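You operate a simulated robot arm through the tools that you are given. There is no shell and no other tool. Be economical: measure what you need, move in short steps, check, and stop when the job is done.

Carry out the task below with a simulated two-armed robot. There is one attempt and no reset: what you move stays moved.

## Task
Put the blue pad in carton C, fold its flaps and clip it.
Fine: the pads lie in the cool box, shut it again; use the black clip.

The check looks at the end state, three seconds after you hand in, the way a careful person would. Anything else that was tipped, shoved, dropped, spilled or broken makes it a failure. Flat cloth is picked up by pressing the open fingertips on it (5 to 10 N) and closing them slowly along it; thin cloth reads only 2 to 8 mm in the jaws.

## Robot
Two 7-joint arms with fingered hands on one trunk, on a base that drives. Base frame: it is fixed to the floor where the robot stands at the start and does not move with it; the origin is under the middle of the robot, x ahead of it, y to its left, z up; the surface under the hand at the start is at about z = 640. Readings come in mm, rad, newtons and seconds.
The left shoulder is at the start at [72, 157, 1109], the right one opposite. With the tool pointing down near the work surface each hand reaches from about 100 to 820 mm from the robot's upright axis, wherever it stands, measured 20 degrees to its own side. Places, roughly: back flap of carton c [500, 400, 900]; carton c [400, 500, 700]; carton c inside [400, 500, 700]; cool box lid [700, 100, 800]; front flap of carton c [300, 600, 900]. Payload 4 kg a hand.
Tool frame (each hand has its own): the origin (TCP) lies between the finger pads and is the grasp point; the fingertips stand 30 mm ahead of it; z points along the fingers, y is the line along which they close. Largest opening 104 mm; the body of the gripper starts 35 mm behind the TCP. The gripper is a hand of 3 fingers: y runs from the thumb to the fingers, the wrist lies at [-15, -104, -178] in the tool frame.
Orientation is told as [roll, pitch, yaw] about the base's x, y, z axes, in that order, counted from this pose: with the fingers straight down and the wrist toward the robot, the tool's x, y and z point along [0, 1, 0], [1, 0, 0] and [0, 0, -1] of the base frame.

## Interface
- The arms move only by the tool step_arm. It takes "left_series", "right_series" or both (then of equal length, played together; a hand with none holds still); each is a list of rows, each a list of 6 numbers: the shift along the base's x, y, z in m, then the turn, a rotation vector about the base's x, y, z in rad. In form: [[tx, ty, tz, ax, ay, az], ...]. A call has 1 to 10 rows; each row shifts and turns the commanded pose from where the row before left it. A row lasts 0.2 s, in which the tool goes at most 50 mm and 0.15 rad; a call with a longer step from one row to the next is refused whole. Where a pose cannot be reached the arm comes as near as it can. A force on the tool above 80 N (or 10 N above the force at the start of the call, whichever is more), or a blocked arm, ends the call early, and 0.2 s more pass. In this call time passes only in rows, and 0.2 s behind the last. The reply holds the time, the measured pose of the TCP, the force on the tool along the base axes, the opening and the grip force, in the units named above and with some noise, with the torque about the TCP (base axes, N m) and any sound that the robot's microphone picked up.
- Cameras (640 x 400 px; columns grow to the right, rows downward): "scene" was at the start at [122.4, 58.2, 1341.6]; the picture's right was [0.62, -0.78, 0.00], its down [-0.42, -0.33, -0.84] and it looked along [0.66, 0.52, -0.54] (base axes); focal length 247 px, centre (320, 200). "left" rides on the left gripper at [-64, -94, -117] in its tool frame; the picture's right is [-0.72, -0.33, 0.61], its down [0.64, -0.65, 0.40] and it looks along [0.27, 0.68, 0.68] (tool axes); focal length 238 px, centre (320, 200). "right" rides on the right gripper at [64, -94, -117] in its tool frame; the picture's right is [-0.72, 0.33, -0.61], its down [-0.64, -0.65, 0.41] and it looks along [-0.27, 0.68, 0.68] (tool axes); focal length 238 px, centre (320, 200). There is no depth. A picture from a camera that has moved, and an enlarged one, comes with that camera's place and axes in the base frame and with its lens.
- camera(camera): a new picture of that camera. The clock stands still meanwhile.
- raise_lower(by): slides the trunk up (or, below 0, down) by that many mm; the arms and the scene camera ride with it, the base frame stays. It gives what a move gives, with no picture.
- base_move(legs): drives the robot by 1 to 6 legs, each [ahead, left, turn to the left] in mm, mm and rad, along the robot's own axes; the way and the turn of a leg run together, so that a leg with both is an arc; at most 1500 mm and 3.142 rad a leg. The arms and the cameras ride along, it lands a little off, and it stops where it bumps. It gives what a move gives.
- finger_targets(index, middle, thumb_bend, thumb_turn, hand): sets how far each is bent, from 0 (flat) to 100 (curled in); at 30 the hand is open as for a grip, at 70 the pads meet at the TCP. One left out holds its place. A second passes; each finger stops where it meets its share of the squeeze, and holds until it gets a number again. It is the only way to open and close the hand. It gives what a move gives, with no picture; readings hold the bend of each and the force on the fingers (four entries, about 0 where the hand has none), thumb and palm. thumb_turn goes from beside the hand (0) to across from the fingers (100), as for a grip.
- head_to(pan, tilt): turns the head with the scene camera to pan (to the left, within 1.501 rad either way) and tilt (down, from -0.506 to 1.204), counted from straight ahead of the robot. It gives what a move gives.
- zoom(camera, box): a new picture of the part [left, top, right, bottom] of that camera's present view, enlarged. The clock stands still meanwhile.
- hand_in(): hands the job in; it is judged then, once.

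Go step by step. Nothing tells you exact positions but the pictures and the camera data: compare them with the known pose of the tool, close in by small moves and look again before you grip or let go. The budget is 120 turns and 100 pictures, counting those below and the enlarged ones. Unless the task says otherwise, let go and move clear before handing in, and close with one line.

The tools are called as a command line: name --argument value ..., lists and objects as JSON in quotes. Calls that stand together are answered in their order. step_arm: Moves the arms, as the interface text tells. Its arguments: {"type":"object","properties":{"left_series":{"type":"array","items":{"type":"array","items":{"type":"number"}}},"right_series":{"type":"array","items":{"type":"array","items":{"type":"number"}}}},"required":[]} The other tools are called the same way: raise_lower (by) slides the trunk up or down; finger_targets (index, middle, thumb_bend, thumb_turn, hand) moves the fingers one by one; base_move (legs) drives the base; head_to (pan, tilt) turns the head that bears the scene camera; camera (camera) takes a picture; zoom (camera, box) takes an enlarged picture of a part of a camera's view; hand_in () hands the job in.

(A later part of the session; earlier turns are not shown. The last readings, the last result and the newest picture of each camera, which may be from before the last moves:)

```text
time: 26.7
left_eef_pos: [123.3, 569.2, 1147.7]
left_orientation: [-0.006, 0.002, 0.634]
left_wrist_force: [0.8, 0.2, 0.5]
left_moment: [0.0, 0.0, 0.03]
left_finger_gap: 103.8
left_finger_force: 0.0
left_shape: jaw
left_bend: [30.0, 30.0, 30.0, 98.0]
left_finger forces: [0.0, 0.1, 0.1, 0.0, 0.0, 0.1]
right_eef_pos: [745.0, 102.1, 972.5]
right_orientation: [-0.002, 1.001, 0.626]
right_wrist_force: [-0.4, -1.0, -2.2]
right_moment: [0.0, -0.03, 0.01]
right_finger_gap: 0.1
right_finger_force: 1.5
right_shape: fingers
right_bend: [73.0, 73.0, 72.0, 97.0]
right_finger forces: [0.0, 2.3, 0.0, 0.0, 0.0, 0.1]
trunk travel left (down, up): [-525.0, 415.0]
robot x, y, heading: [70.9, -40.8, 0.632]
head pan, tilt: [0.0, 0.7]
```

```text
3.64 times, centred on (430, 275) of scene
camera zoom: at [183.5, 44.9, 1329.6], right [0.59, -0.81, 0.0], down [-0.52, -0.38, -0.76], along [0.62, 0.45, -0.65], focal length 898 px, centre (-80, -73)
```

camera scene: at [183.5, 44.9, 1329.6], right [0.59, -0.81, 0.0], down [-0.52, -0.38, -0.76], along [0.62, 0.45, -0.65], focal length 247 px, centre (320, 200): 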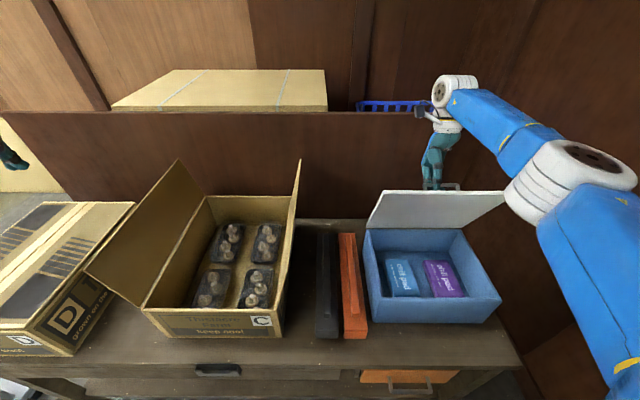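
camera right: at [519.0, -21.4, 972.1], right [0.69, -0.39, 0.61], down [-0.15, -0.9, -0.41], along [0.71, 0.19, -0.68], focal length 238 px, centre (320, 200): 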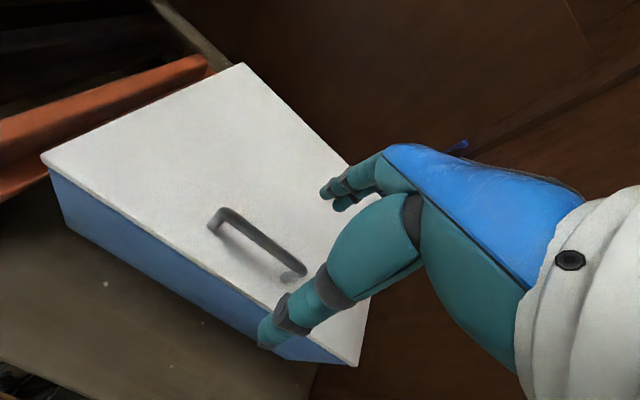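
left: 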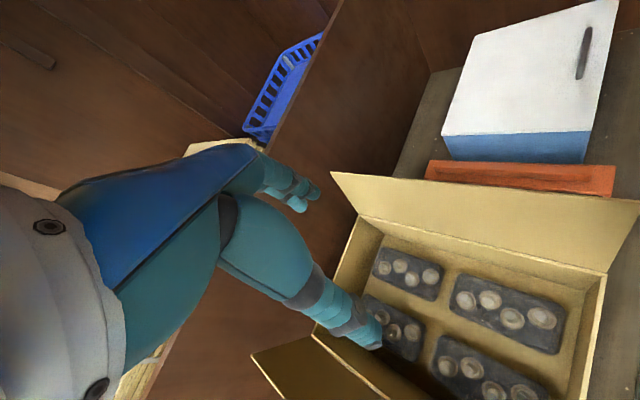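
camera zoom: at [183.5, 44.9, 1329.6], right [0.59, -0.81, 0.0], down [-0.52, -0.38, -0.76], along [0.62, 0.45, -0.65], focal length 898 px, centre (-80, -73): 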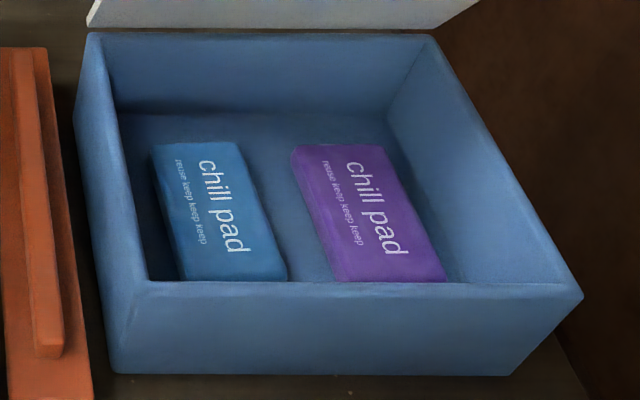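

Blue pad lies along the depth, roughly 80 mm wide, at about (654,88). I bring the left hand round, turned so it closes across the pad, keeping high over the flaps.

step_arm --left_series '[[0.022, -0.031, 0, 0, 0, -0.145], [0.022, -0.031, 0, 0, 0, -0.145], [0.022, -0.031, 0, 0, 0, -0.145], [0.022, -0.031, 0, 0, 0, -0.145], [0.022, -0.031, 0, 0, 0, -0.145], [0.022, -0.031, 0, 0, 0, -0.145], [0.022, -0.031, 0, 0, 0, -0.145], [0.022, -0.031, 0, 0, 0, -0.145], [0.022, -0.031, 0, 0, 0, -0.145], [0.022, -0.031, 0, 0, 0, -0.145]]'

step_arm --left_series '[[0.028, -0.033, -0.01, 0, 0, -0.12], [0.028, -0.033, -0.02, 0, 0, 0], [0.03, -0.033, -0.02, 0, 0, 0], [0.03, -0.033, -0.02, 0, 0, 0], [0.03, -0.03, -0.02, 0, 0, 0]]'

camera --camera "left"

camera --camera "scene"

```text
time: 28.9
left_eef_pos: [346.3, 255.3, 1148.4]
left_orientation: [-0.004, 0.003, -0.817]
left_wrist_force: [0.4, 0.2, 0.6]
left_moment: [-0.03, 0.03, 0.03]
left_finger_gap: 103.7
left_finger_force: 0.2
left_shape: jaw
left_bend: [30.0, 30.0, 30.0, 98.0]
left_finger forces: [0.1, 0.0, 0.1, 0.0, 0.1, 0.0]
right_eef_pos: [747.2, 98.9, 969.6]
right_orientation: [0.007, 1.001, 0.632]
right_wrist_force: [-1.1, 0.5, -1.1]
right_moment: [0.05, 0.04, -0.03]
right_finger_gap: 0.1
right_finger_force: 0.5
right_shape: fingers
right_bend: [73.0, 74.0, 72.0, 97.0]
right_finger forces: [0.0, 1.5, 0.0, 0.0, 0.2, 0.0]
trunk travel left (down, up): [-525.0, 415.0]
robot x, y, heading: [73.2, -40.1, 0.63]
head pan, tilt: [0.0, 0.7]
```

```text
time: 30.1
left_eef_pos: [492.4, 91.2, 1058.8]
left_orientation: [-0.003, 0.003, -0.936]
left_wrist_force: [-0.8, 0.2, -0.6]
left_moment: [0.03, -0.02, 0.02]
left_finger_gap: 104.0
left_finger_force: 0.0
left_shape: jaw
left_bend: [30.0, 30.0, 30.0, 98.0]
left_finger forces: [0.1, 0.0, 0.0, 0.0, 0.1, 0.1]
right_eef_pos: [748.2, 97.9, 970.3]
right_orientation: [0.009, 0.999, 0.633]
right_wrist_force: [-1.3, -0.3, -0.9]
right_moment: [0.0, 0.02, 0.02]
right_finger_gap: 0.0
right_finger_force: 0.1
right_shape: fingers
right_bend: [73.0, 74.0, 72.0, 97.0]
right_finger forces: [0.1, 0.7, 0.1, 0.0, 0.1, 0.0]
trunk travel left (down, up): [-525.0, 415.0]
robot x, y, heading: [72.8, -41.5, 0.637]
head pan, tilt: [0.0, 0.7]
```

```text
72 pictures are left
camera left: at [385.0, 128.3, 1176.3], right [-0.77, -0.16, -0.61], down [0.13, 0.91, -0.4], along [0.62, -0.39, -0.68], focal length 238 px, centre (320, 200)
```

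left: 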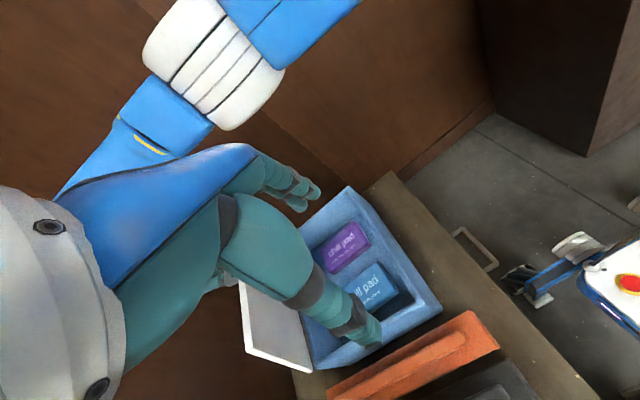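

```text
71 pictures are left
camera scene: at [187.7, 38.9, 1329.7], right [0.59, -0.81, 0.0], down [-0.52, -0.38, -0.76], along [0.61, 0.45, -0.65], focal length 247 px, centre (320, 200)
```

scene: 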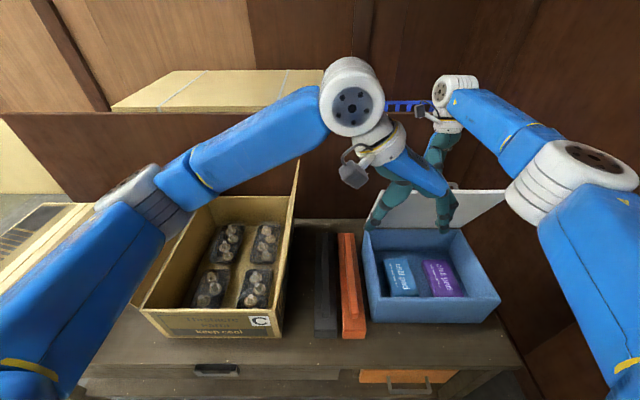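

zoom --camera "left" --box '[260, 180, 460, 360]'

```text
2.22 times, centred on (360, 270) of left
camera zoom: at [385.0, 128.3, 1176.3], right [-0.77, -0.16, -0.61], down [0.13, 0.91, -0.4], along [0.62, -0.39, -0.68], focal length 530 px, centre (231, 44)
```

zoom: 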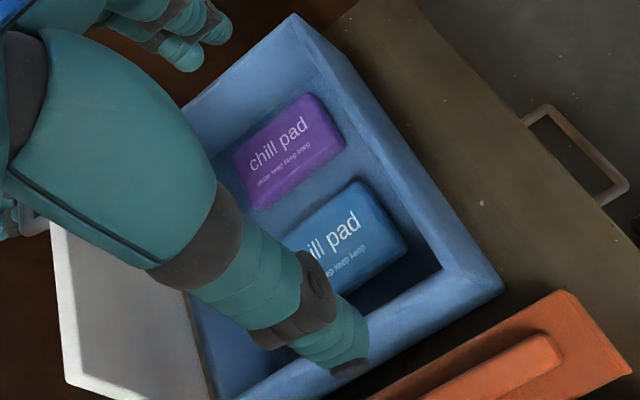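

Pad's centre is about (656,90), top z≈678, with ~45 mm free on either side. I first swing the lid 0.2 rad further for clearance.

step_arm --right_series '[[0.017, 0.0124, 0.0031, -0.059, 0.081, 0], [0.0171, 0.0125, 0.0009, -0.059, 0.081, 0]]'

step_arm --left_series '[[0.033, 0, -0.03, 0, 0, 0], [0.033, 0, -0.03, 0, 0, 0], [0.033, 0, -0.04, 0, 0, 0], [0.033, 0, -0.04, 0, 0, 0], [0.032, -0.001, -0.05, 0, 0, 0]]'

camera --camera "left"

camera --camera "scene"

```text
time: 30.7
left_eef_pos: [495.3, 91.9, 1057.4]
left_orientation: [-0.007, 0.005, -0.937]
left_wrist_force: [0.1, 0.0, 0.7]
left_moment: [0.02, -0.01, 0.04]
left_finger_gap: 103.8
left_finger_force: 0.0
left_shape: jaw
left_bend: [30.0, 30.0, 30.0, 98.0]
left_finger forces: [0.1, 0.1, 0.0, 0.1, 0.0, 0.0]
right_eef_pos: [718.9, 96.1, 973.8]
right_orientation: [0.004, 1.2, 0.628]
right_wrist_force: [10.5, -3.1, -14.8]
right_moment: [-0.11, -0.12, -0.1]
right_finger_gap: 0.0
right_finger_force: 9.5
right_shape: fingers
right_bend: [73.0, 74.0, 73.0, 97.0]
right_finger forces: [17.1, 2.6, 0.0, 0.0, 0.1, 0.1]
right hand out of reach, approached as far as the arm can: row 1, 2
trunk travel left (down, up): [-525.0, 415.0]
robot x, y, heading: [71.4, -41.6, 0.633]
head pan, tilt: [0.0, 0.7]
```

```text
refused: row 3 steps farther than a row can; nothing moved
```

```text
69 pictures are left
camera left: at [388.2, 128.6, 1175.3], right [-0.78, -0.16, -0.61], down [0.13, 0.91, -0.41], along [0.62, -0.39, -0.68], focal length 238 px, centre (320, 200)
```

left: 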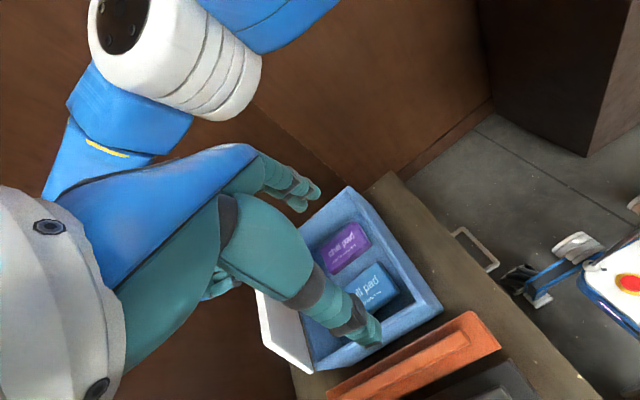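

```text
68 pictures are left
camera scene: at [193.3, 39.1, 1328.9], right [0.59, -0.81, -0.01], down [-0.53, -0.38, -0.76], along [0.61, 0.45, -0.65], focal length 247 px, centre (320, 200)
```

scene: 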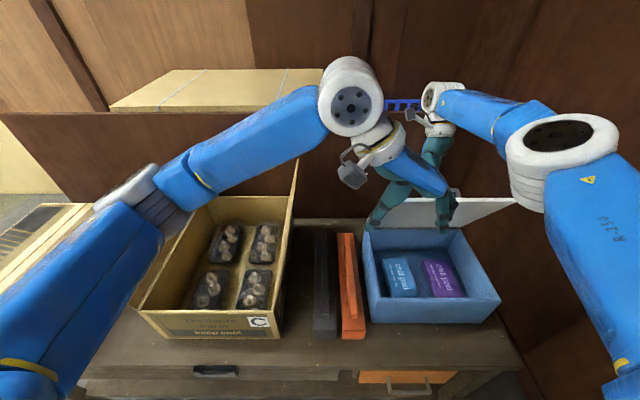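

The right arm hit its limit; I return it to the prior pose, then try a little further without more tilt.

step_arm --right_series '[[0.014, 0.0015, -0.001, 0.059, -0.081, 0], [0.014, 0.0015, -0.001, 0.059, -0.081, 0], [0.0135, 0.01, 0.004, 0, 0, 0]]'

```text
time: 31.5
left_eef_pos: [491.0, 94.0, 1059.8]
left_orientation: [-0.006, 0.0, -0.934]
left_wrist_force: [-0.5, 0.5, -0.1]
left_moment: [0.03, -0.03, -0.03]
left_finger_gap: 103.7
left_finger_force: 0.1
left_shape: jaw
left_bend: [30.0, 30.0, 30.0, 98.0]
left_finger forces: [0.0, 0.0, 0.0, 0.0, 0.0, 0.0]
right_eef_pos: [748.6, 107.6, 978.1]
right_orientation: [0.008, 0.998, 0.631]
right_wrist_force: [-1.6, 4.1, -3.1]
right_moment: [-0.03, 0.07, -0.09]
right_finger_gap: 0.0
right_finger_force: 1.9
right_shape: fingers
right_bend: [73.0, 74.0, 73.0, 97.0]
right_finger forces: [2.7, 1.9, 0.1, 0.0, 0.0, 0.0]
right hand out of reach, approached as far as the arm can: row 3
trunk travel left (down, up): [-525.0, 415.0]
robot x, y, heading: [74.3, -41.1, 0.633]
head pan, tilt: [0.0, 0.7]
```

The lid holds at about 67°. Left hand goes down in front of the box to z≈805, then forward under the lid edge over the pad.

step_arm --left_series '[[0.0085, -0.0117, -0.0364, 0, 0, 0], [0.0085, -0.0117, -0.0364, 0, 0, 0], [0.0085, -0.0117, -0.0364, 0, 0, 0], [0.0085, -0.0117, -0.0364, 0, 0, 0], [0.0085, -0.0117, -0.0364, 0, 0, 0], [0.0085, -0.0117, -0.0364, 0, 0, 0], [0.0085, -0.0117, -0.0364, 0, 0, 0], [0.0304, 0.0222, 0, 0, 0, 0], [0.0304, 0.0222, 0, 0, 0, 0]]'

camera --camera "left"

camera --camera "scene"

```text
time: 33.5
left_eef_pos: [611.3, 55.9, 802.4]
left_orientation: [-0.004, 0.001, -0.938]
left_wrist_force: [-0.3, 0.4, 1.1]
left_moment: [0.01, 0.03, 0.04]
left_finger_gap: 104.1
left_finger_force: 0.1
left_shape: jaw
left_bend: [30.0, 30.0, 30.0, 98.0]
left_finger forces: [0.0, 0.0, 0.1, 0.1, 0.0, 0.0]
right_eef_pos: [747.3, 106.1, 976.8]
right_orientation: [0.007, 1.001, 0.634]
right_wrist_force: [-0.3, 1.7, -2.4]
right_moment: [-0.01, 0.03, -0.04]
right_finger_gap: 0.0
right_finger_force: 2.7
right_shape: fingers
right_bend: [73.0, 74.0, 73.0, 97.0]
right_finger forces: [2.2, 1.7, 0.0, 0.1, 0.1, 0.0]
trunk travel left (down, up): [-525.0, 415.0]
robot x, y, heading: [72.6, -41.7, 0.634]
head pan, tilt: [0.0, 0.7]
```

```text
67 pictures are left
camera left: at [504.4, 93.2, 919.9], right [-0.78, -0.16, -0.61], down [0.13, 0.9, -0.41], along [0.62, -0.39, -0.68], focal length 238 px, centre (320, 200)
```

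left: 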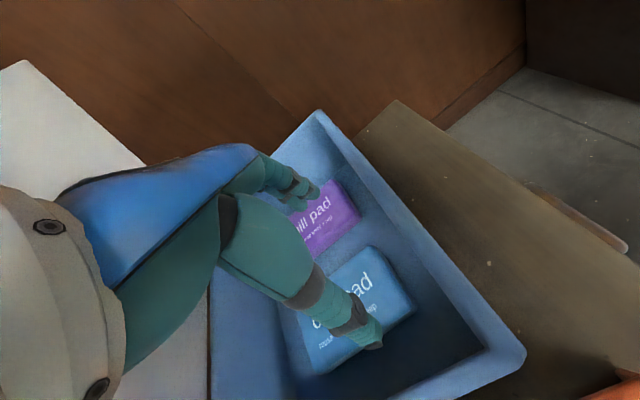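

```text
66 pictures are left
camera scene: at [187.4, 40.3, 1329.5], right [0.59, -0.81, 0.0], down [-0.52, -0.38, -0.76], along [0.61, 0.45, -0.65], focal length 247 px, centre (320, 200)
```

scene: 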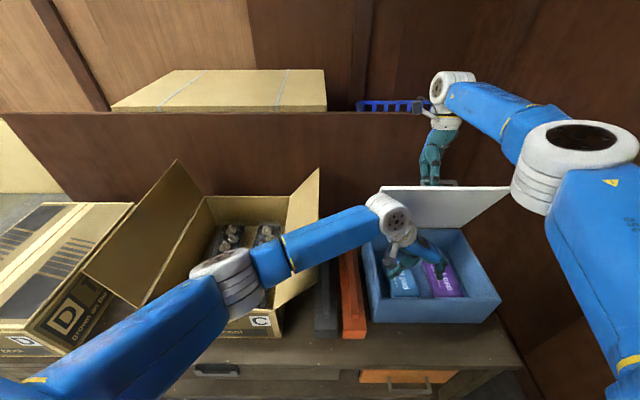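

The left elbow hangs over the carton and has nudged its right flap outward; going lower would touch the carton. I'll retreat the left hand, shut the lid, raise the trunk and try again with higher elbows.

step_arm --left_series '[[-0.0304, -0.0222, 0, 0, 0, 0], [-0.0304, -0.0222, 0.01, 0, 0, 0], [-0.005, 0, 0.045, 0, 0, 0], [-0.005, 0, 0.045, 0, 0, 0], [-0.005, 0, 0.045, 0, 0, 0], [-0.005, 0, 0.045, 0, 0, 0], [-0.005, 0, 0.045, 0, 0, 0], [-0.005, 0, 0.045, 0, 0, 0], [-0.005, 0, 0.03, 0, 0, 0]]'

step_arm --right_series '[[-0.014, -0.013, -0.009, 0.059, -0.081, 0], [-0.0163, -0.0119, -0.0074, 0.059, -0.081, 0], [-0.0157, -0.0114, -0.0094, 0.059, -0.081, 0], [-0.0149, -0.0109, -0.0113, 0.059, -0.081, 0], [-0.0137, -0.01, -0.0131, 0.059, -0.081, 0], [-0.0125, -0.0091, -0.0147, 0.059, -0.081, 0]]'

camera --camera "scene"

```text
time: 35.5
left_eef_pos: [514.3, 17.2, 1108.8]
left_orientation: [-0.004, 0.022, -0.931]
left_wrist_force: [-25.8, 49.8, -31.9]
left_moment: [0.29, 0.63, 0.88]
left_finger_gap: 81.3
left_finger_force: 0.2
left_shape: jaw
left_bend: [34.0, 56.0, 30.0, 98.0]
left_finger forces: [0.1, 0.1, 0.1, 0.1, 0.1, 0.1]
right_eef_pos: [748.1, 104.3, 977.7]
right_orientation: [0.007, 0.997, 0.627]
right_wrist_force: [-0.6, 4.1, -4.2]
right_moment: [0.03, 0.03, -0.04]
right_finger_gap: 0.0
right_finger_force: 2.6
right_shape: fingers
right_bend: [73.0, 74.0, 73.0, 97.0]
right_finger forces: [4.0, 1.8, 0.1, 0.0, 0.0, 0.1]
trunk travel left (down, up): [-525.0, 415.0]
robot x, y, heading: [70.5, -43.5, 0.634]
head pan, tilt: [0.0, 0.7]
```

```text
time: 36.9
left_eef_pos: [514.9, 11.2, 1113.7]
left_orientation: [-0.002, -0.001, -0.937]
left_wrist_force: [-0.7, 0.4, -0.3]
left_moment: [0.03, 0.02, -0.03]
left_finger_gap: 103.5
left_finger_force: 0.0
left_shape: jaw
left_bend: [30.0, 30.0, 30.0, 98.0]
left_finger forces: [0.0, 0.1, 0.0, 0.0, 0.0, 0.1]
right_eef_pos: [658.3, 37.9, 912.5]
right_orientation: [0.006, 0.396, 0.629]
right_wrist_force: [0.7, 1.4, -2.1]
right_moment: [-0.01, 0.02, 0.0]
right_finger_gap: 0.0
right_finger_force: 0.2
right_shape: fingers
right_bend: [73.0, 74.0, 72.0, 97.0]
right_finger forces: [0.0, 0.8, 0.0, 0.0, 0.1, 0.0]
trunk travel left (down, up): [-525.0, 415.0]
robot x, y, heading: [72.9, -37.8, 0.63]
head pan, tilt: [0.0, 0.7]
```

```text
65 pictures are left
camera scene: at [185.6, 38.0, 1330.0], right [0.59, -0.81, 0.0], down [-0.52, -0.38, -0.76], along [0.61, 0.45, -0.65], focal length 247 px, centre (320, 200)
```

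scene: 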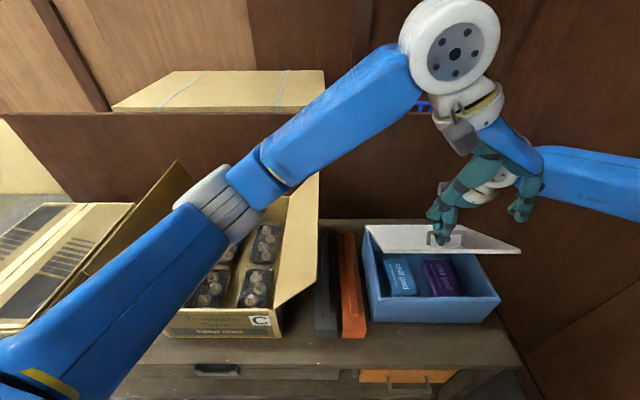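

The left hand brushed the right forearm while rising; now I take it away to the left, and lower the lid.

step_arm --left_series '[[-0.029, 0.0, 0.005, 0, 0, 0], [-0.03, 0.02, 0.005, 0, 0, 0], [-0.03, 0.035, 0.005, 0, 0, 0], [-0.03, 0.035, 0.005, 0, 0, 0], [-0.03, 0.035, 0.005, 0, 0, 0], [-0.03, 0.035, 0.005, 0, 0, 0]]'

step_arm --right_series '[[-0.0113, -0.0083, -0.0162, 0.059, -0.081, 0], [-0.0099, -0.0073, -0.0174, 0.059, -0.081, 0], [-0.0084, -0.0061, -0.0186, 0.059, -0.081, 0], [-0.0069, -0.005, -0.0195, 0.059, -0.081, 0], [0, 0, -0.013, 0, 0, 0], [0, 0, -0.013, 0, 0, 0], [0, 0, -0.008, 0, 0, 0]]'

finger_targets --hand "right" --index 30 --middle 30 --thumb_bend 30

camera --camera "scene"

```text
time: 38.3
left_eef_pos: [335.8, 172.4, 1143.4]
left_orientation: [-0.002, -0.002, -0.935]
left_wrist_force: [-1.0, -0.5, 0.1]
left_moment: [-0.01, -0.01, -0.01]
left_finger_gap: 103.9
left_finger_force: 0.1
left_shape: jaw
left_bend: [30.0, 30.0, 30.0, 98.0]
left_finger forces: [0.0, 0.0, 0.0, 0.0, 0.1, 0.0]
right_eef_pos: [656.9, 40.2, 913.6]
right_orientation: [0.002, 0.399, 0.628]
right_wrist_force: [0.6, -1.4, -1.1]
right_moment: [0.01, -0.01, 0.01]
right_finger_gap: 0.1
right_finger_force: 0.9
right_shape: fingers
right_bend: [73.0, 74.0, 72.0, 97.0]
right_finger forces: [0.0, 1.4, 0.1, 0.0, 0.0, 0.0]
trunk travel left (down, up): [-525.0, 415.0]
robot x, y, heading: [74.7, -37.7, 0.633]
head pan, tilt: [0.0, 0.7]
```

```text
time: 39.9
left_eef_pos: [336.8, 168.8, 1144.8]
left_orientation: [-0.002, 0.0, -0.934]
left_wrist_force: [0.0, -0.1, -0.3]
left_moment: [0.01, -0.02, -0.02]
left_finger_gap: 104.1
left_finger_force: 0.2
left_shape: jaw
left_bend: [30.0, 30.0, 30.0, 98.0]
left_finger forces: [0.0, 0.1, 0.0, 0.0, 0.0, 0.0]
right_eef_pos: [620.6, 11.6, 807.2]
right_orientation: [0.004, -0.004, 0.63]
right_wrist_force: [-7.1, -4.8, 1.7]
right_moment: [0.0, 0.01, 0.05]
right_finger_gap: 0.0
right_finger_force: 6.4
right_shape: fingers
right_bend: [73.0, 74.0, 71.0, 97.0]
right_finger forces: [0.1, 0.0, 0.1, 0.0, 12.8, 0.0]
trunk travel left (down, up): [-525.0, 415.0]
robot x, y, heading: [75.6, -35.1, 0.636]
head pan, tilt: [0.0, 0.7]
```

```text
time: 40.9
left_eef_pos: [336.5, 170.8, 1143.9]
left_orientation: [-0.004, 0.0, -0.935]
left_wrist_force: [0.4, 0.7, 0.5]
left_moment: [-0.01, -0.02, 0.0]
left_finger_gap: 103.7
left_finger_force: 0.1
left_shape: jaw
left_bend: [30.0, 30.0, 30.0, 98.0]
left_finger forces: [0.0, 0.0, 0.1, 0.1, 0.1, 0.0]
right_eef_pos: [622.3, 11.4, 807.5]
right_orientation: [0.005, -0.004, 0.628]
right_wrist_force: [0.7, 0.5, 0.0]
right_moment: [0.0, -0.01, -0.02]
right_finger_gap: 102.8
right_finger_force: 0.1
right_shape: fingers
right_bend: [30.0, 30.0, 30.0, 97.0]
right_finger forces: [0.1, 0.0, 0.0, 0.0, 0.0, 0.0]
trunk travel left (down, up): [-525.0, 415.0]
robot x, y, heading: [75.8, -38.7, 0.63]
head pan, tilt: [0.0, 0.7]
```

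```text
64 pictures are left
camera scene: at [184.7, 40.1, 1329.9], right [0.59, -0.81, 0.0], down [-0.52, -0.38, -0.76], along [0.62, 0.45, -0.65], focal length 247 px, centre (320, 200)
```

scene: 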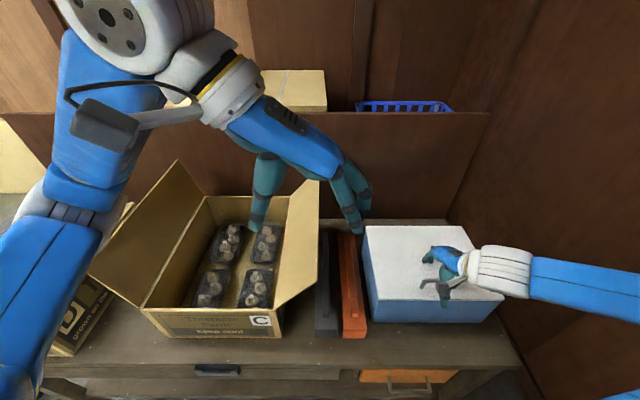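

Lid shut; carton and other things unmoved. I raise the trunk by 180 mm.

raise_lower --by 180

step_arm --right_series '[[0, 0, -0.04, 0, 0, 0], [0, 0, -0.04, 0, 0, 0], [0, 0, -0.04, 0, 0, 0]]' --left_series '[[-0.02, 0.03, 0, 0, 0, 0], [-0.02, 0.03, 0, 0, 0, 0], [-0.02, 0.03, 0, 0, 0, 0]]'

camera --camera "right"

```text
time: 42.9
left_eef_pos: [337.3, 171.1, 1325.4]
left_orientation: [-0.004, 0.0, -0.935]
left_wrist_force: [-0.2, 1.1, 0.0]
left_moment: [0.04, 0.02, 0.0]
left_finger_gap: 104.3
left_finger_force: 0.0
left_shape: jaw
left_bend: [30.0, 30.0, 30.0, 98.0]
left_finger forces: [0.0, 0.1, 0.1, 0.0, 0.0, 0.0]
right_eef_pos: [622.8, 11.5, 986.2]
right_orientation: [0.004, -0.004, 0.627]
right_wrist_force: [-0.2, -0.1, 0.2]
right_moment: [0.01, 0.02, -0.01]
right_finger_gap: 102.7
right_finger_force: 0.1
right_shape: fingers
right_bend: [30.0, 30.0, 30.0, 97.0]
right_finger forces: [0.0, 0.0, 0.0, 0.0, 0.0, 0.0]
trunk travel left (down, up): [-705.0, 235.0]
robot x, y, heading: [74.8, -40.3, 0.629]
head pan, tilt: [0.0, 0.7]
```

```text
time: 43.7
left_eef_pos: [275.7, 263.7, 1323.7]
left_orientation: [-0.001, -0.005, -0.938]
left_wrist_force: [-1.1, 0.2, -0.2]
left_moment: [0.0, -0.02, -0.02]
left_finger_gap: 104.1
left_finger_force: 0.1
left_shape: jaw
left_bend: [30.0, 30.0, 30.0, 98.0]
left_finger forces: [0.0, 0.0, 0.1, 0.0, 0.1, 0.0]
right_eef_pos: [620.1, 13.3, 866.0]
right_orientation: [0.004, -0.003, 0.63]
right_wrist_force: [0.9, 0.3, 0.3]
right_moment: [-0.02, 0.0, 0.01]
right_finger_gap: 102.8
right_finger_force: 0.0
right_shape: fingers
right_bend: [30.0, 30.0, 30.0, 97.0]
right_finger forces: [0.0, 0.0, 0.0, 0.1, 0.1, 0.0]
trunk travel left (down, up): [-705.0, 235.0]
robot x, y, heading: [74.3, -42.0, 0.637]
head pan, tilt: [0.0, 0.7]
```

```text
63 pictures are left
camera right: at [506.8, 11.2, 983.0], right [0.69, -0.39, 0.61], down [-0.15, -0.9, -0.41], along [0.71, 0.19, -0.68], focal length 238 px, centre (320, 200)
```

right: 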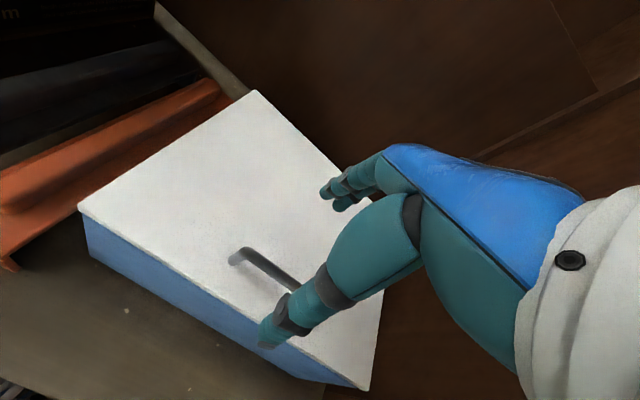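

step_arm --right_series '[[-0.001, -0.008, -0.025, 0, 0, 0], [0, 0, -0.025, 0, 0, 0], [0, 0, -0.014, 0, 0, 0]]'

finger_targets --hand "right" --index 74 --middle 74 --thumb_bend 74

step_arm --right_series '[[0, 0, 0.01, 0, 0, 0], [0, 0, 0.012, 0, 0, 0], [0, 0, 0.013, 0, 0, 0], [0.0069, 0.005, 0.0195, -0.059, 0.081, 0], [0.0084, 0.0061, 0.0186, -0.059, 0.081, 0], [0.0099, 0.0073, 0.0174, -0.059, 0.081, 0], [0.0113, 0.0083, 0.0162, -0.059, 0.081, 0]]'

step_arm --right_series '[[0.0125, 0.0091, 0.0147, -0.059, 0.081, 0], [0.0137, 0.01, 0.0131, -0.059, 0.081, 0], [0.0149, 0.0109, 0.0113, -0.059, 0.081, 0], [0.0157, 0.0114, 0.0094, -0.059, 0.081, 0], [0.0163, 0.0119, 0.0074, -0.059, 0.081, 0], [0.0168, 0.0123, 0.0053, -0.059, 0.081, 0]]'

camera --camera "scene"

```text
time: 44.5
left_eef_pos: [274.7, 262.5, 1323.3]
left_orientation: [-0.004, -0.002, -0.935]
left_wrist_force: [-0.2, -0.7, -0.6]
left_moment: [0.01, -0.01, -0.01]
left_finger_gap: 103.8
left_finger_force: 0.0
left_shape: jaw
left_bend: [30.0, 30.0, 30.0, 98.0]
left_finger forces: [0.1, 0.1, 0.0, 0.0, 0.0, 0.1]
right_eef_pos: [619.0, 3.2, 808.8]
right_orientation: [0.003, -0.001, 0.628]
right_wrist_force: [0.7, 0.3, 0.3]
right_moment: [-0.02, -0.01, -0.03]
right_finger_gap: 102.8
right_finger_force: 0.1
right_shape: fingers
right_bend: [30.0, 30.0, 30.0, 97.0]
right_finger forces: [0.0, 0.1, 0.0, 0.0, 0.0, 0.0]
right hand out of reach, approached as far as the arm can: row 3
trunk travel left (down, up): [-705.0, 235.0]
robot x, y, heading: [74.7, -44.2, 0.636]
head pan, tilt: [0.0, 0.7]
```

```text
time: 45.5
left_eef_pos: [277.3, 259.6, 1323.7]
left_orientation: [-0.001, 0.0, -0.935]
left_wrist_force: [-0.1, -0.5, 1.0]
left_moment: [-0.03, 0.0, -0.02]
left_finger_gap: 103.7
left_finger_force: 0.0
left_shape: jaw
left_bend: [30.0, 30.0, 30.0, 98.0]
left_finger forces: [0.0, 0.1, 0.0, 0.0, 0.0, 0.0]
right_eef_pos: [621.9, 2.4, 808.4]
right_orientation: [0.008, -0.002, 0.63]
right_wrist_force: [-1.3, -2.7, -1.8]
right_moment: [0.01, -0.01, 0.04]
right_finger_gap: 0.0
right_finger_force: 1.1
right_shape: fingers
right_bend: [73.0, 73.0, 71.0, 97.0]
right_finger forces: [0.1, 1.9, 0.1, 0.0, 0.0, 0.1]
trunk travel left (down, up): [-705.0, 235.0]
robot x, y, heading: [70.5, -40.3, 0.63]
head pan, tilt: [0.0, 0.7]
```

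```text
time: 47.1
left_eef_pos: [280.6, 263.1, 1322.5]
left_orientation: [-0.008, -0.002, -0.936]
left_wrist_force: [-0.3, -0.1, 0.1]
left_moment: [-0.01, 0.01, -0.01]
left_finger_gap: 103.8
left_finger_force: 0.1
left_shape: jaw
left_bend: [30.0, 30.0, 30.0, 98.0]
left_finger forces: [0.0, 0.1, 0.1, 0.0, 0.0, 0.0]
right_eef_pos: [660.9, 29.8, 912.6]
right_orientation: [0.004, 0.403, 0.629]
right_wrist_force: [6.4, 5.2, -8.0]
right_moment: [0.13, -0.06, -0.01]
right_finger_gap: 0.2
right_finger_force: 6.3
right_shape: fingers
right_bend: [73.0, 73.0, 73.0, 97.0]
right_finger forces: [7.7, 4.2, 0.1, 0.1, 0.0, 0.0]
trunk travel left (down, up): [-705.0, 235.0]
robot x, y, heading: [72.4, -41.5, 0.633]
head pan, tilt: [0.0, 0.7]
```

```text
time: 48.5
left_eef_pos: [279.6, 264.1, 1323.4]
left_orientation: [-0.009, 0.0, -0.935]
left_wrist_force: [0.4, 0.8, 0.0]
left_moment: [0.01, 0.01, -0.01]
left_finger_gap: 103.7
left_finger_force: 0.0
left_shape: jaw
left_bend: [30.0, 30.0, 30.0, 98.0]
left_finger forces: [0.0, 0.0, 0.0, 0.0, 0.0, 0.0]
right_eef_pos: [739.9, 92.0, 972.3]
right_orientation: [0.001, 1.0, 0.628]
right_wrist_force: [4.0, -2.6, -9.7]
right_moment: [0.04, -0.04, -0.01]
right_finger_gap: 0.0
right_finger_force: 6.2
right_shape: fingers
right_bend: [73.0, 73.0, 73.0, 97.0]
right_finger forces: [8.0, 3.7, 0.0, 0.0, 0.0, 0.1]
right hand out of reach, approached as far as the arm can: row 6
trunk travel left (down, up): [-705.0, 235.0]
robot x, y, heading: [75.8, -40.2, 0.632]
head pan, tilt: [0.0, 0.7]
```

```text
62 pictures are left
camera scene: at [189.1, 44.9, 1509.2], right [0.59, -0.81, 0.0], down [-0.52, -0.38, -0.76], along [0.61, 0.45, -0.65], focal length 247 px, centre (320, 200)
```

scene: 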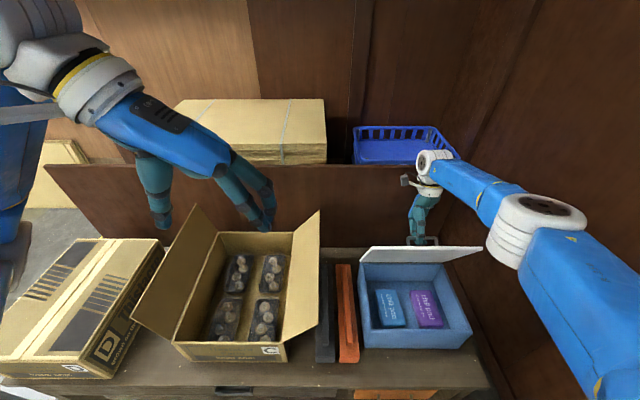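

Lid held at ~65° again. Left hand descends left of the box first, then goes across low, below the right arm.

step_arm --left_series '[[0.0174, -0.0135, -0.0404, 0, 0, 0], [0.0174, -0.0135, -0.0404, 0, 0, 0], [0.0174, -0.0135, -0.0404, 0, 0, 0], [0.0174, -0.0135, -0.0404, 0, 0, 0], [0.0174, -0.0135, -0.0404, 0, 0, 0], [0.0174, -0.0135, -0.0404, 0, 0, 0], [0.0174, -0.0135, -0.0404, 0, 0, 0], [0.0174, -0.0135, -0.0404, 0, 0, 0]]'

step_arm --left_series '[[0.022, -0.024, -0.0325, 0, 0, 0], [0.022, -0.024, -0.0325, 0, 0, 0], [0.022, -0.024, -0.0325, 0, 0, 0], [0.022, -0.024, -0.0325, 0, 0, 0], [0.022, -0.024, -0.0325, 0, 0, 0], [0.022, -0.024, -0.0325, 0, 0, 0]]'

camera --camera "scene"

```text
time: 50.3
left_eef_pos: [418.6, 154.0, 998.7]
left_orientation: [-0.004, 0.002, -0.936]
left_wrist_force: [-0.4, -1.4, -0.1]
left_moment: [-0.02, 0.01, 0.03]
left_finger_gap: 103.9
left_finger_force: 0.0
left_shape: jaw
left_bend: [30.0, 30.0, 30.0, 98.0]
left_finger forces: [0.0, 0.0, 0.1, 0.0, 0.1, 0.0]
right_eef_pos: [739.3, 90.0, 973.8]
right_orientation: [0.007, 0.999, 0.632]
right_wrist_force: [1.5, 2.6, -9.7]
right_moment: [0.06, -0.04, -0.02]
right_finger_gap: 0.0
right_finger_force: 6.3
right_shape: fingers
right_bend: [73.0, 73.0, 73.0, 97.0]
right_finger forces: [7.7, 3.6, 0.0, 0.0, 0.0, 0.0]
trunk travel left (down, up): [-705.0, 235.0]
robot x, y, heading: [72.9, -36.9, 0.634]
head pan, tilt: [0.0, 0.7]
```

```text
time: 51.7
left_eef_pos: [548.9, 8.1, 804.8]
left_orientation: [-0.003, 0.002, -0.934]
left_wrist_force: [0.7, 1.2, -0.6]
left_moment: [0.03, 0.02, 0.01]
left_finger_gap: 103.8
left_finger_force: 0.0
left_shape: jaw
left_bend: [30.0, 30.0, 30.0, 98.0]
left_finger forces: [0.1, 0.0, 0.1, 0.0, 0.0, 0.1]
right_eef_pos: [738.9, 88.7, 974.7]
right_orientation: [0.011, 0.998, 0.637]
right_wrist_force: [0.5, 3.9, -8.1]
right_moment: [0.1, 0.0, -0.01]
right_finger_gap: 0.0
right_finger_force: 5.8
right_shape: fingers
right_bend: [73.0, 73.0, 73.0, 97.0]
right_finger forces: [7.7, 3.6, 0.1, 0.0, 0.0, 0.1]
trunk travel left (down, up): [-705.0, 235.0]
robot x, y, heading: [73.5, -41.5, 0.629]
head pan, tilt: [0.0, 0.7]
```

```text
61 pictures are left
camera scene: at [190.4, 39.3, 1509.5], right [0.59, -0.81, 0.0], down [-0.52, -0.38, -0.76], along [0.61, 0.45, -0.65], focal length 247 px, centre (320, 200)
```

scene: 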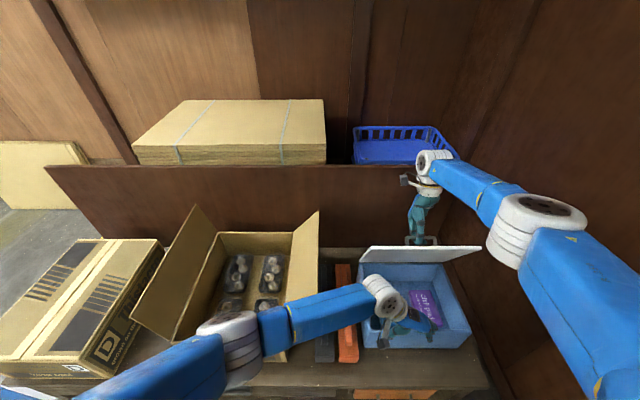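

The elbow is now well above the carton. Forward over the pad.

step_arm --left_series '[[0.0304, 0.0222, 0, 0, 0, 0], [0.0304, 0.0222, 0, 0, 0, 0], [0.0304, 0.0222, 0, 0, 0, 0]]'

camera --camera "left"

camera --camera "scene"

```text
time: 52.7
left_eef_pos: [624.0, 99.7, 793.5]
left_orientation: [0.005, 0.03, -0.904]
left_wrist_force: [0.9, 0.2, 0.2]
left_moment: [0.0, -0.01, -0.01]
left_finger_gap: 103.8
left_finger_force: 0.1
left_shape: jaw
left_bend: [30.0, 30.0, 30.0, 98.0]
left_finger forces: [0.1, 0.0, 0.1, 0.0, 0.1, 0.0]
left hand out of reach, approached as far as the arm can: row 3
right_eef_pos: [737.0, 90.3, 974.0]
right_orientation: [-0.001, 0.997, 0.623]
right_wrist_force: [3.1, 0.6, -10.8]
right_moment: [-0.02, -0.08, -0.05]
right_finger_gap: 0.3
right_finger_force: 4.9
right_shape: fingers
right_bend: [73.0, 73.0, 73.0, 97.0]
right_finger forces: [7.2, 3.1, 0.0, 0.0, 0.0, 0.0]
trunk travel left (down, up): [-705.0, 235.0]
robot x, y, heading: [73.7, -39.8, 0.635]
head pan, tilt: [0.0, 0.7]
stopped in row 3 (left hand): the arm was blocked; the commanded pose is now the measured one
```

```text
60 pictures are left
camera left: at [516.6, 130.5, 912.0], right [-0.77, -0.17, -0.61], down [0.09, 0.92, -0.38], along [0.63, -0.35, -0.7], focal length 238 px, centre (320, 200)
```

left: 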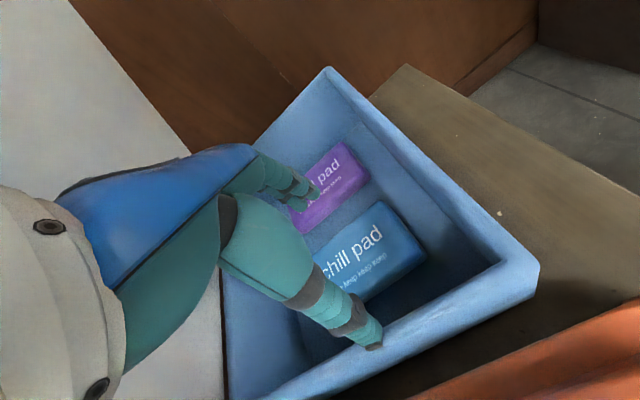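

```text
59 pictures are left
camera scene: at [190.0, 41.6, 1509.3], right [0.59, -0.81, 0.0], down [-0.52, -0.38, -0.76], along [0.61, 0.45, -0.65], focal length 247 px, centre (320, 200)
```

scene: 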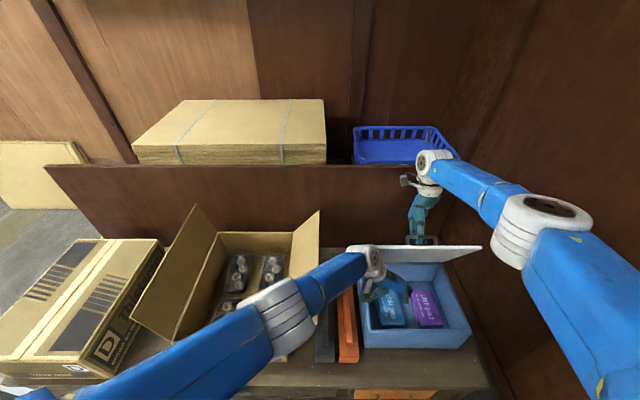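

The left arm ran out of length with the trunk this high. I'll retreat, close the lid, set the trunk lower and the base a little further right, and next time lean the left hand so its wrist stays nearer.

step_arm --left_series '[[-0.0304, -0.0222, 0.004, 0, 0, 0], [-0.0304, -0.0222, 0.004, 0, 0, 0], [-0.0304, -0.0222, 0.004, 0, 0, -0.03], [-0.022, 0.024, 0.0325, 0, 0, 0], [-0.022, 0.024, 0.0325, 0, 0, 0], [-0.022, 0.024, 0.0325, 0, 0, 0], [-0.022, 0.024, 0.0325, 0, 0, 0], [-0.022, 0.024, 0.0325, 0, 0, 0], [-0.02, 0.02, 0.04, 0, 0, 0], [-0.02, 0.02, 0.04, 0, 0, 0]]'

step_arm --right_series '[[-0.014, -0.0105, -0.0075, 0.059, -0.081, 0], [-0.0163, -0.0119, -0.0084, 0.059, -0.081, 0], [-0.0157, -0.0114, -0.0094, 0.059, -0.081, 0], [-0.0149, -0.0109, -0.0113, 0.059, -0.081, 0], [-0.0137, -0.01, -0.0131, 0.059, -0.081, 0], [-0.0125, -0.0091, -0.0147, 0.059, -0.081, 0]]'

step_arm --right_series '[[-0.0113, -0.0083, -0.0162, 0.059, -0.081, 0], [-0.0099, -0.0073, -0.0174, 0.059, -0.081, 0], [-0.0084, -0.0061, -0.0186, 0.059, -0.081, 0], [-0.0069, -0.005, -0.0195, 0.059, -0.081, 0], [0, 0, -0.013, 0, 0, 0], [0, 0, -0.01, 0, 0, 0]]'

camera --camera "scene"

```text
time: 54.9
left_eef_pos: [380.4, 190.1, 1049.6]
left_orientation: [0.006, 0.028, -0.936]
left_wrist_force: [0.5, -0.5, -0.3]
left_moment: [-0.01, -0.05, -0.02]
left_finger_gap: 104.0
left_finger_force: 0.0
left_shape: jaw
left_bend: [30.0, 30.0, 30.0, 98.0]
left_finger forces: [0.0, 0.0, 0.1, 0.0, 0.1, 0.1]
right_eef_pos: [736.7, 91.3, 975.3]
right_orientation: [0.0, 0.997, 0.622]
right_wrist_force: [4.8, 0.1, -12.2]
right_moment: [-0.05, -0.05, -0.03]
right_finger_gap: 0.1
right_finger_force: 6.3
right_shape: fingers
right_bend: [73.0, 73.0, 73.0, 97.0]
right_finger forces: [8.5, 3.8, 0.1, 0.0, 0.1, 0.0]
trunk travel left (down, up): [-705.0, 235.0]
robot x, y, heading: [73.4, -39.5, 0.634]
head pan, tilt: [0.0, 0.7]
```

```text
time: 56.3
left_eef_pos: [381.5, 192.4, 1047.8]
left_orientation: [0.006, 0.029, -0.936]
left_wrist_force: [-0.7, -0.1, 0.4]
left_moment: [0.02, -0.02, 0.0]
left_finger_gap: 104.0
left_finger_force: 0.1
left_shape: jaw
left_bend: [30.0, 30.0, 30.0, 98.0]
left_finger forces: [0.0, 0.0, 0.0, 0.0, 0.1, 0.1]
right_eef_pos: [649.6, 26.3, 912.7]
right_orientation: [0.005, 0.395, 0.627]
right_wrist_force: [11.0, 9.2, -13.8]
right_moment: [0.02, 0.0, -0.02]
right_finger_gap: 0.0
right_finger_force: 10.1
right_shape: fingers
right_bend: [73.0, 73.0, 73.0, 97.0]
right_finger forces: [14.3, 5.9, 0.0, 0.0, 0.1, 0.0]
trunk travel left (down, up): [-705.0, 235.0]
robot x, y, heading: [74.2, -40.0, 0.631]
head pan, tilt: [0.0, 0.7]
```

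```text
time: 57.7
left_eef_pos: [382.8, 190.3, 1050.6]
left_orientation: [0.005, 0.031, -0.934]
left_wrist_force: [0.3, -0.3, -0.1]
left_moment: [0.0, 0.02, 0.0]
left_finger_gap: 103.7
left_finger_force: 0.0
left_shape: jaw
left_bend: [30.0, 30.0, 30.0, 98.0]
left_finger forces: [0.1, 0.0, 0.1, 0.1, 0.0, 0.0]
right_eef_pos: [606.2, 18.1, 845.6]
right_orientation: [0.017, 0.015, 0.665]
right_wrist_force: [19.8, -0.9, -6.7]
right_moment: [-0.08, -0.04, -0.28]
right_finger_gap: 0.0
right_finger_force: 10.0
right_shape: fingers
right_bend: [73.0, 73.0, 74.0, 98.0]
right_finger forces: [15.2, 4.3, 0.0, 0.0, 0.0, 0.0]
right hand out of reach, approached as far as the arm can: row 4, 5, 6
trunk travel left (down, up): [-705.0, 235.0]
robot x, y, heading: [72.4, -41.6, 0.634]
head pan, tilt: [0.0, 0.7]
```

```text
58 pictures are left
camera scene: at [191.3, 39.6, 1509.4], right [0.59, -0.81, 0.0], down [-0.52, -0.38, -0.76], along [0.61, 0.45, -0.65], focal length 247 px, centre (320, 200)
```

scene: 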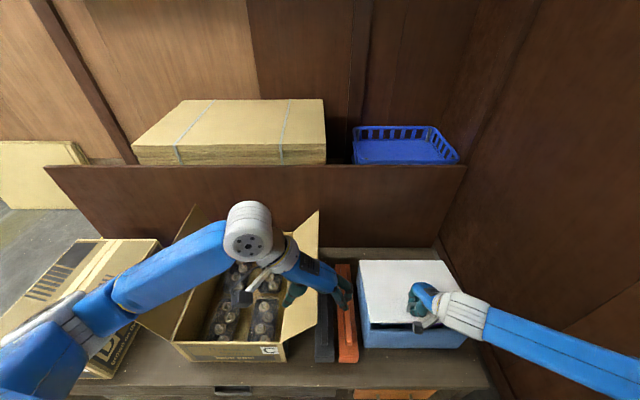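

The lid is nearly shut; the raised trunk keeps the right hand from going lower, so the trunk itself comes down 30 mm, and I true up the hand.

raise_lower --by -25

step_arm --right_series '[[0.006, -0.006, 0, -0.008, -0.008, -0.015], [0.006, -0.006, 0, -0.008, -0.008, -0.018]]'

step_arm --right_series '[[0.0, 0.0, -0.007, 0, 0, 0], [0.0, 0, -0.006, 0, 0, 0]]'

zoom --camera "scene" --box '[330, 240, 510, 370]'

```text
time: 58.4
left_eef_pos: [378.9, 189.8, 1024.8]
left_orientation: [0.008, 0.031, -0.935]
left_wrist_force: [0.6, 0.3, -0.6]
left_moment: [0.01, -0.01, -0.02]
left_finger_gap: 104.0
left_finger_force: 0.1
left_shape: jaw
left_bend: [30.0, 30.0, 30.0, 98.0]
left_finger forces: [0.0, 0.1, 0.0, 0.1, 0.0, 0.0]
right_eef_pos: [603.1, 17.0, 821.4]
right_orientation: [0.021, 0.018, 0.666]
right_wrist_force: [8.9, -6.8, -2.1]
right_moment: [-0.14, -0.17, -0.1]
right_finger_gap: 0.0
right_finger_force: 7.2
right_shape: fingers
right_bend: [73.0, 74.0, 73.0, 97.0]
right_finger forces: [14.6, 0.6, 0.0, 0.0, 0.1, 0.0]
trunk travel left (down, up): [-680.0, 260.0]
robot x, y, heading: [70.2, -38.4, 0.63]
head pan, tilt: [0.0, 0.7]
```

```text
time: 59.0
left_eef_pos: [379.4, 191.3, 1025.4]
left_orientation: [0.009, 0.027, -0.935]
left_wrist_force: [-0.5, -0.1, -0.7]
left_moment: [-0.02, 0.0, -0.01]
left_finger_gap: 103.9
left_finger_force: 0.0
left_shape: jaw
left_bend: [30.0, 30.0, 30.0, 98.0]
left_finger forces: [0.0, 0.0, 0.0, 0.0, 0.0, 0.0]
right_eef_pos: [613.3, 9.1, 822.2]
right_orientation: [-0.002, 0.009, 0.635]
right_wrist_force: [-0.6, 1.3, 0.5]
right_moment: [0.02, 0.0, -0.03]
right_finger_gap: 0.0
right_finger_force: 0.2
right_shape: fingers
right_bend: [73.0, 74.0, 73.0, 97.0]
right_finger forces: [0.0, 1.0, 0.0, 0.0, 0.0, 0.1]
trunk travel left (down, up): [-680.0, 260.0]
robot x, y, heading: [71.8, -39.4, 0.634]
head pan, tilt: [0.0, 0.7]
```

```text
time: 59.6
left_eef_pos: [378.1, 190.9, 1024.5]
left_orientation: [0.009, 0.026, -0.935]
left_wrist_force: [-0.8, 0.0, 0.2]
left_moment: [-0.02, 0.01, -0.01]
left_finger_gap: 103.9
left_finger_force: 0.1
left_shape: jaw
left_bend: [30.0, 30.0, 30.0, 98.0]
left_finger forces: [0.0, 0.0, 0.0, 0.1, 0.0, 0.1]
right_eef_pos: [615.5, 8.1, 809.2]
right_orientation: [-0.003, 0.01, 0.633]
right_wrist_force: [0.1, -1.0, -0.4]
right_moment: [0.0, -0.01, 0.0]
right_finger_gap: 0.0
right_finger_force: 0.2
right_shape: fingers
right_bend: [73.0, 74.0, 73.0, 97.0]
right_finger forces: [0.0, 0.1, 0.0, 0.0, 0.0, 0.0]
trunk travel left (down, up): [-680.0, 260.0]
robot x, y, heading: [77.8, -40.6, 0.636]
head pan, tilt: [0.0, 0.7]
```

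```text
3.08 times, centred on (420, 305) of scene
camera zoom: at [184.1, 40.1, 1485.0], right [0.59, -0.81, 0.0], down [-0.52, -0.38, -0.76], along [0.62, 0.45, -0.65], focal length 760 px, centre (12, -123)
```

zoom: 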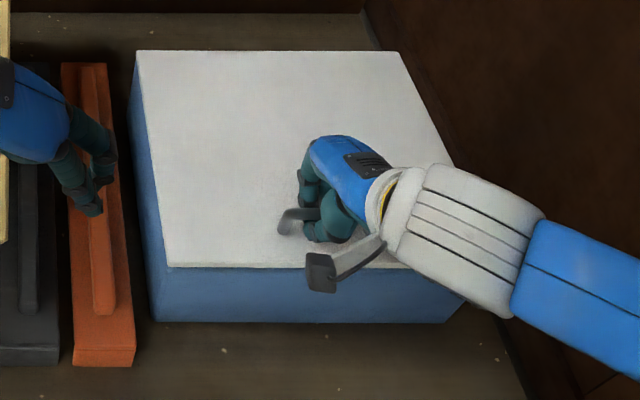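

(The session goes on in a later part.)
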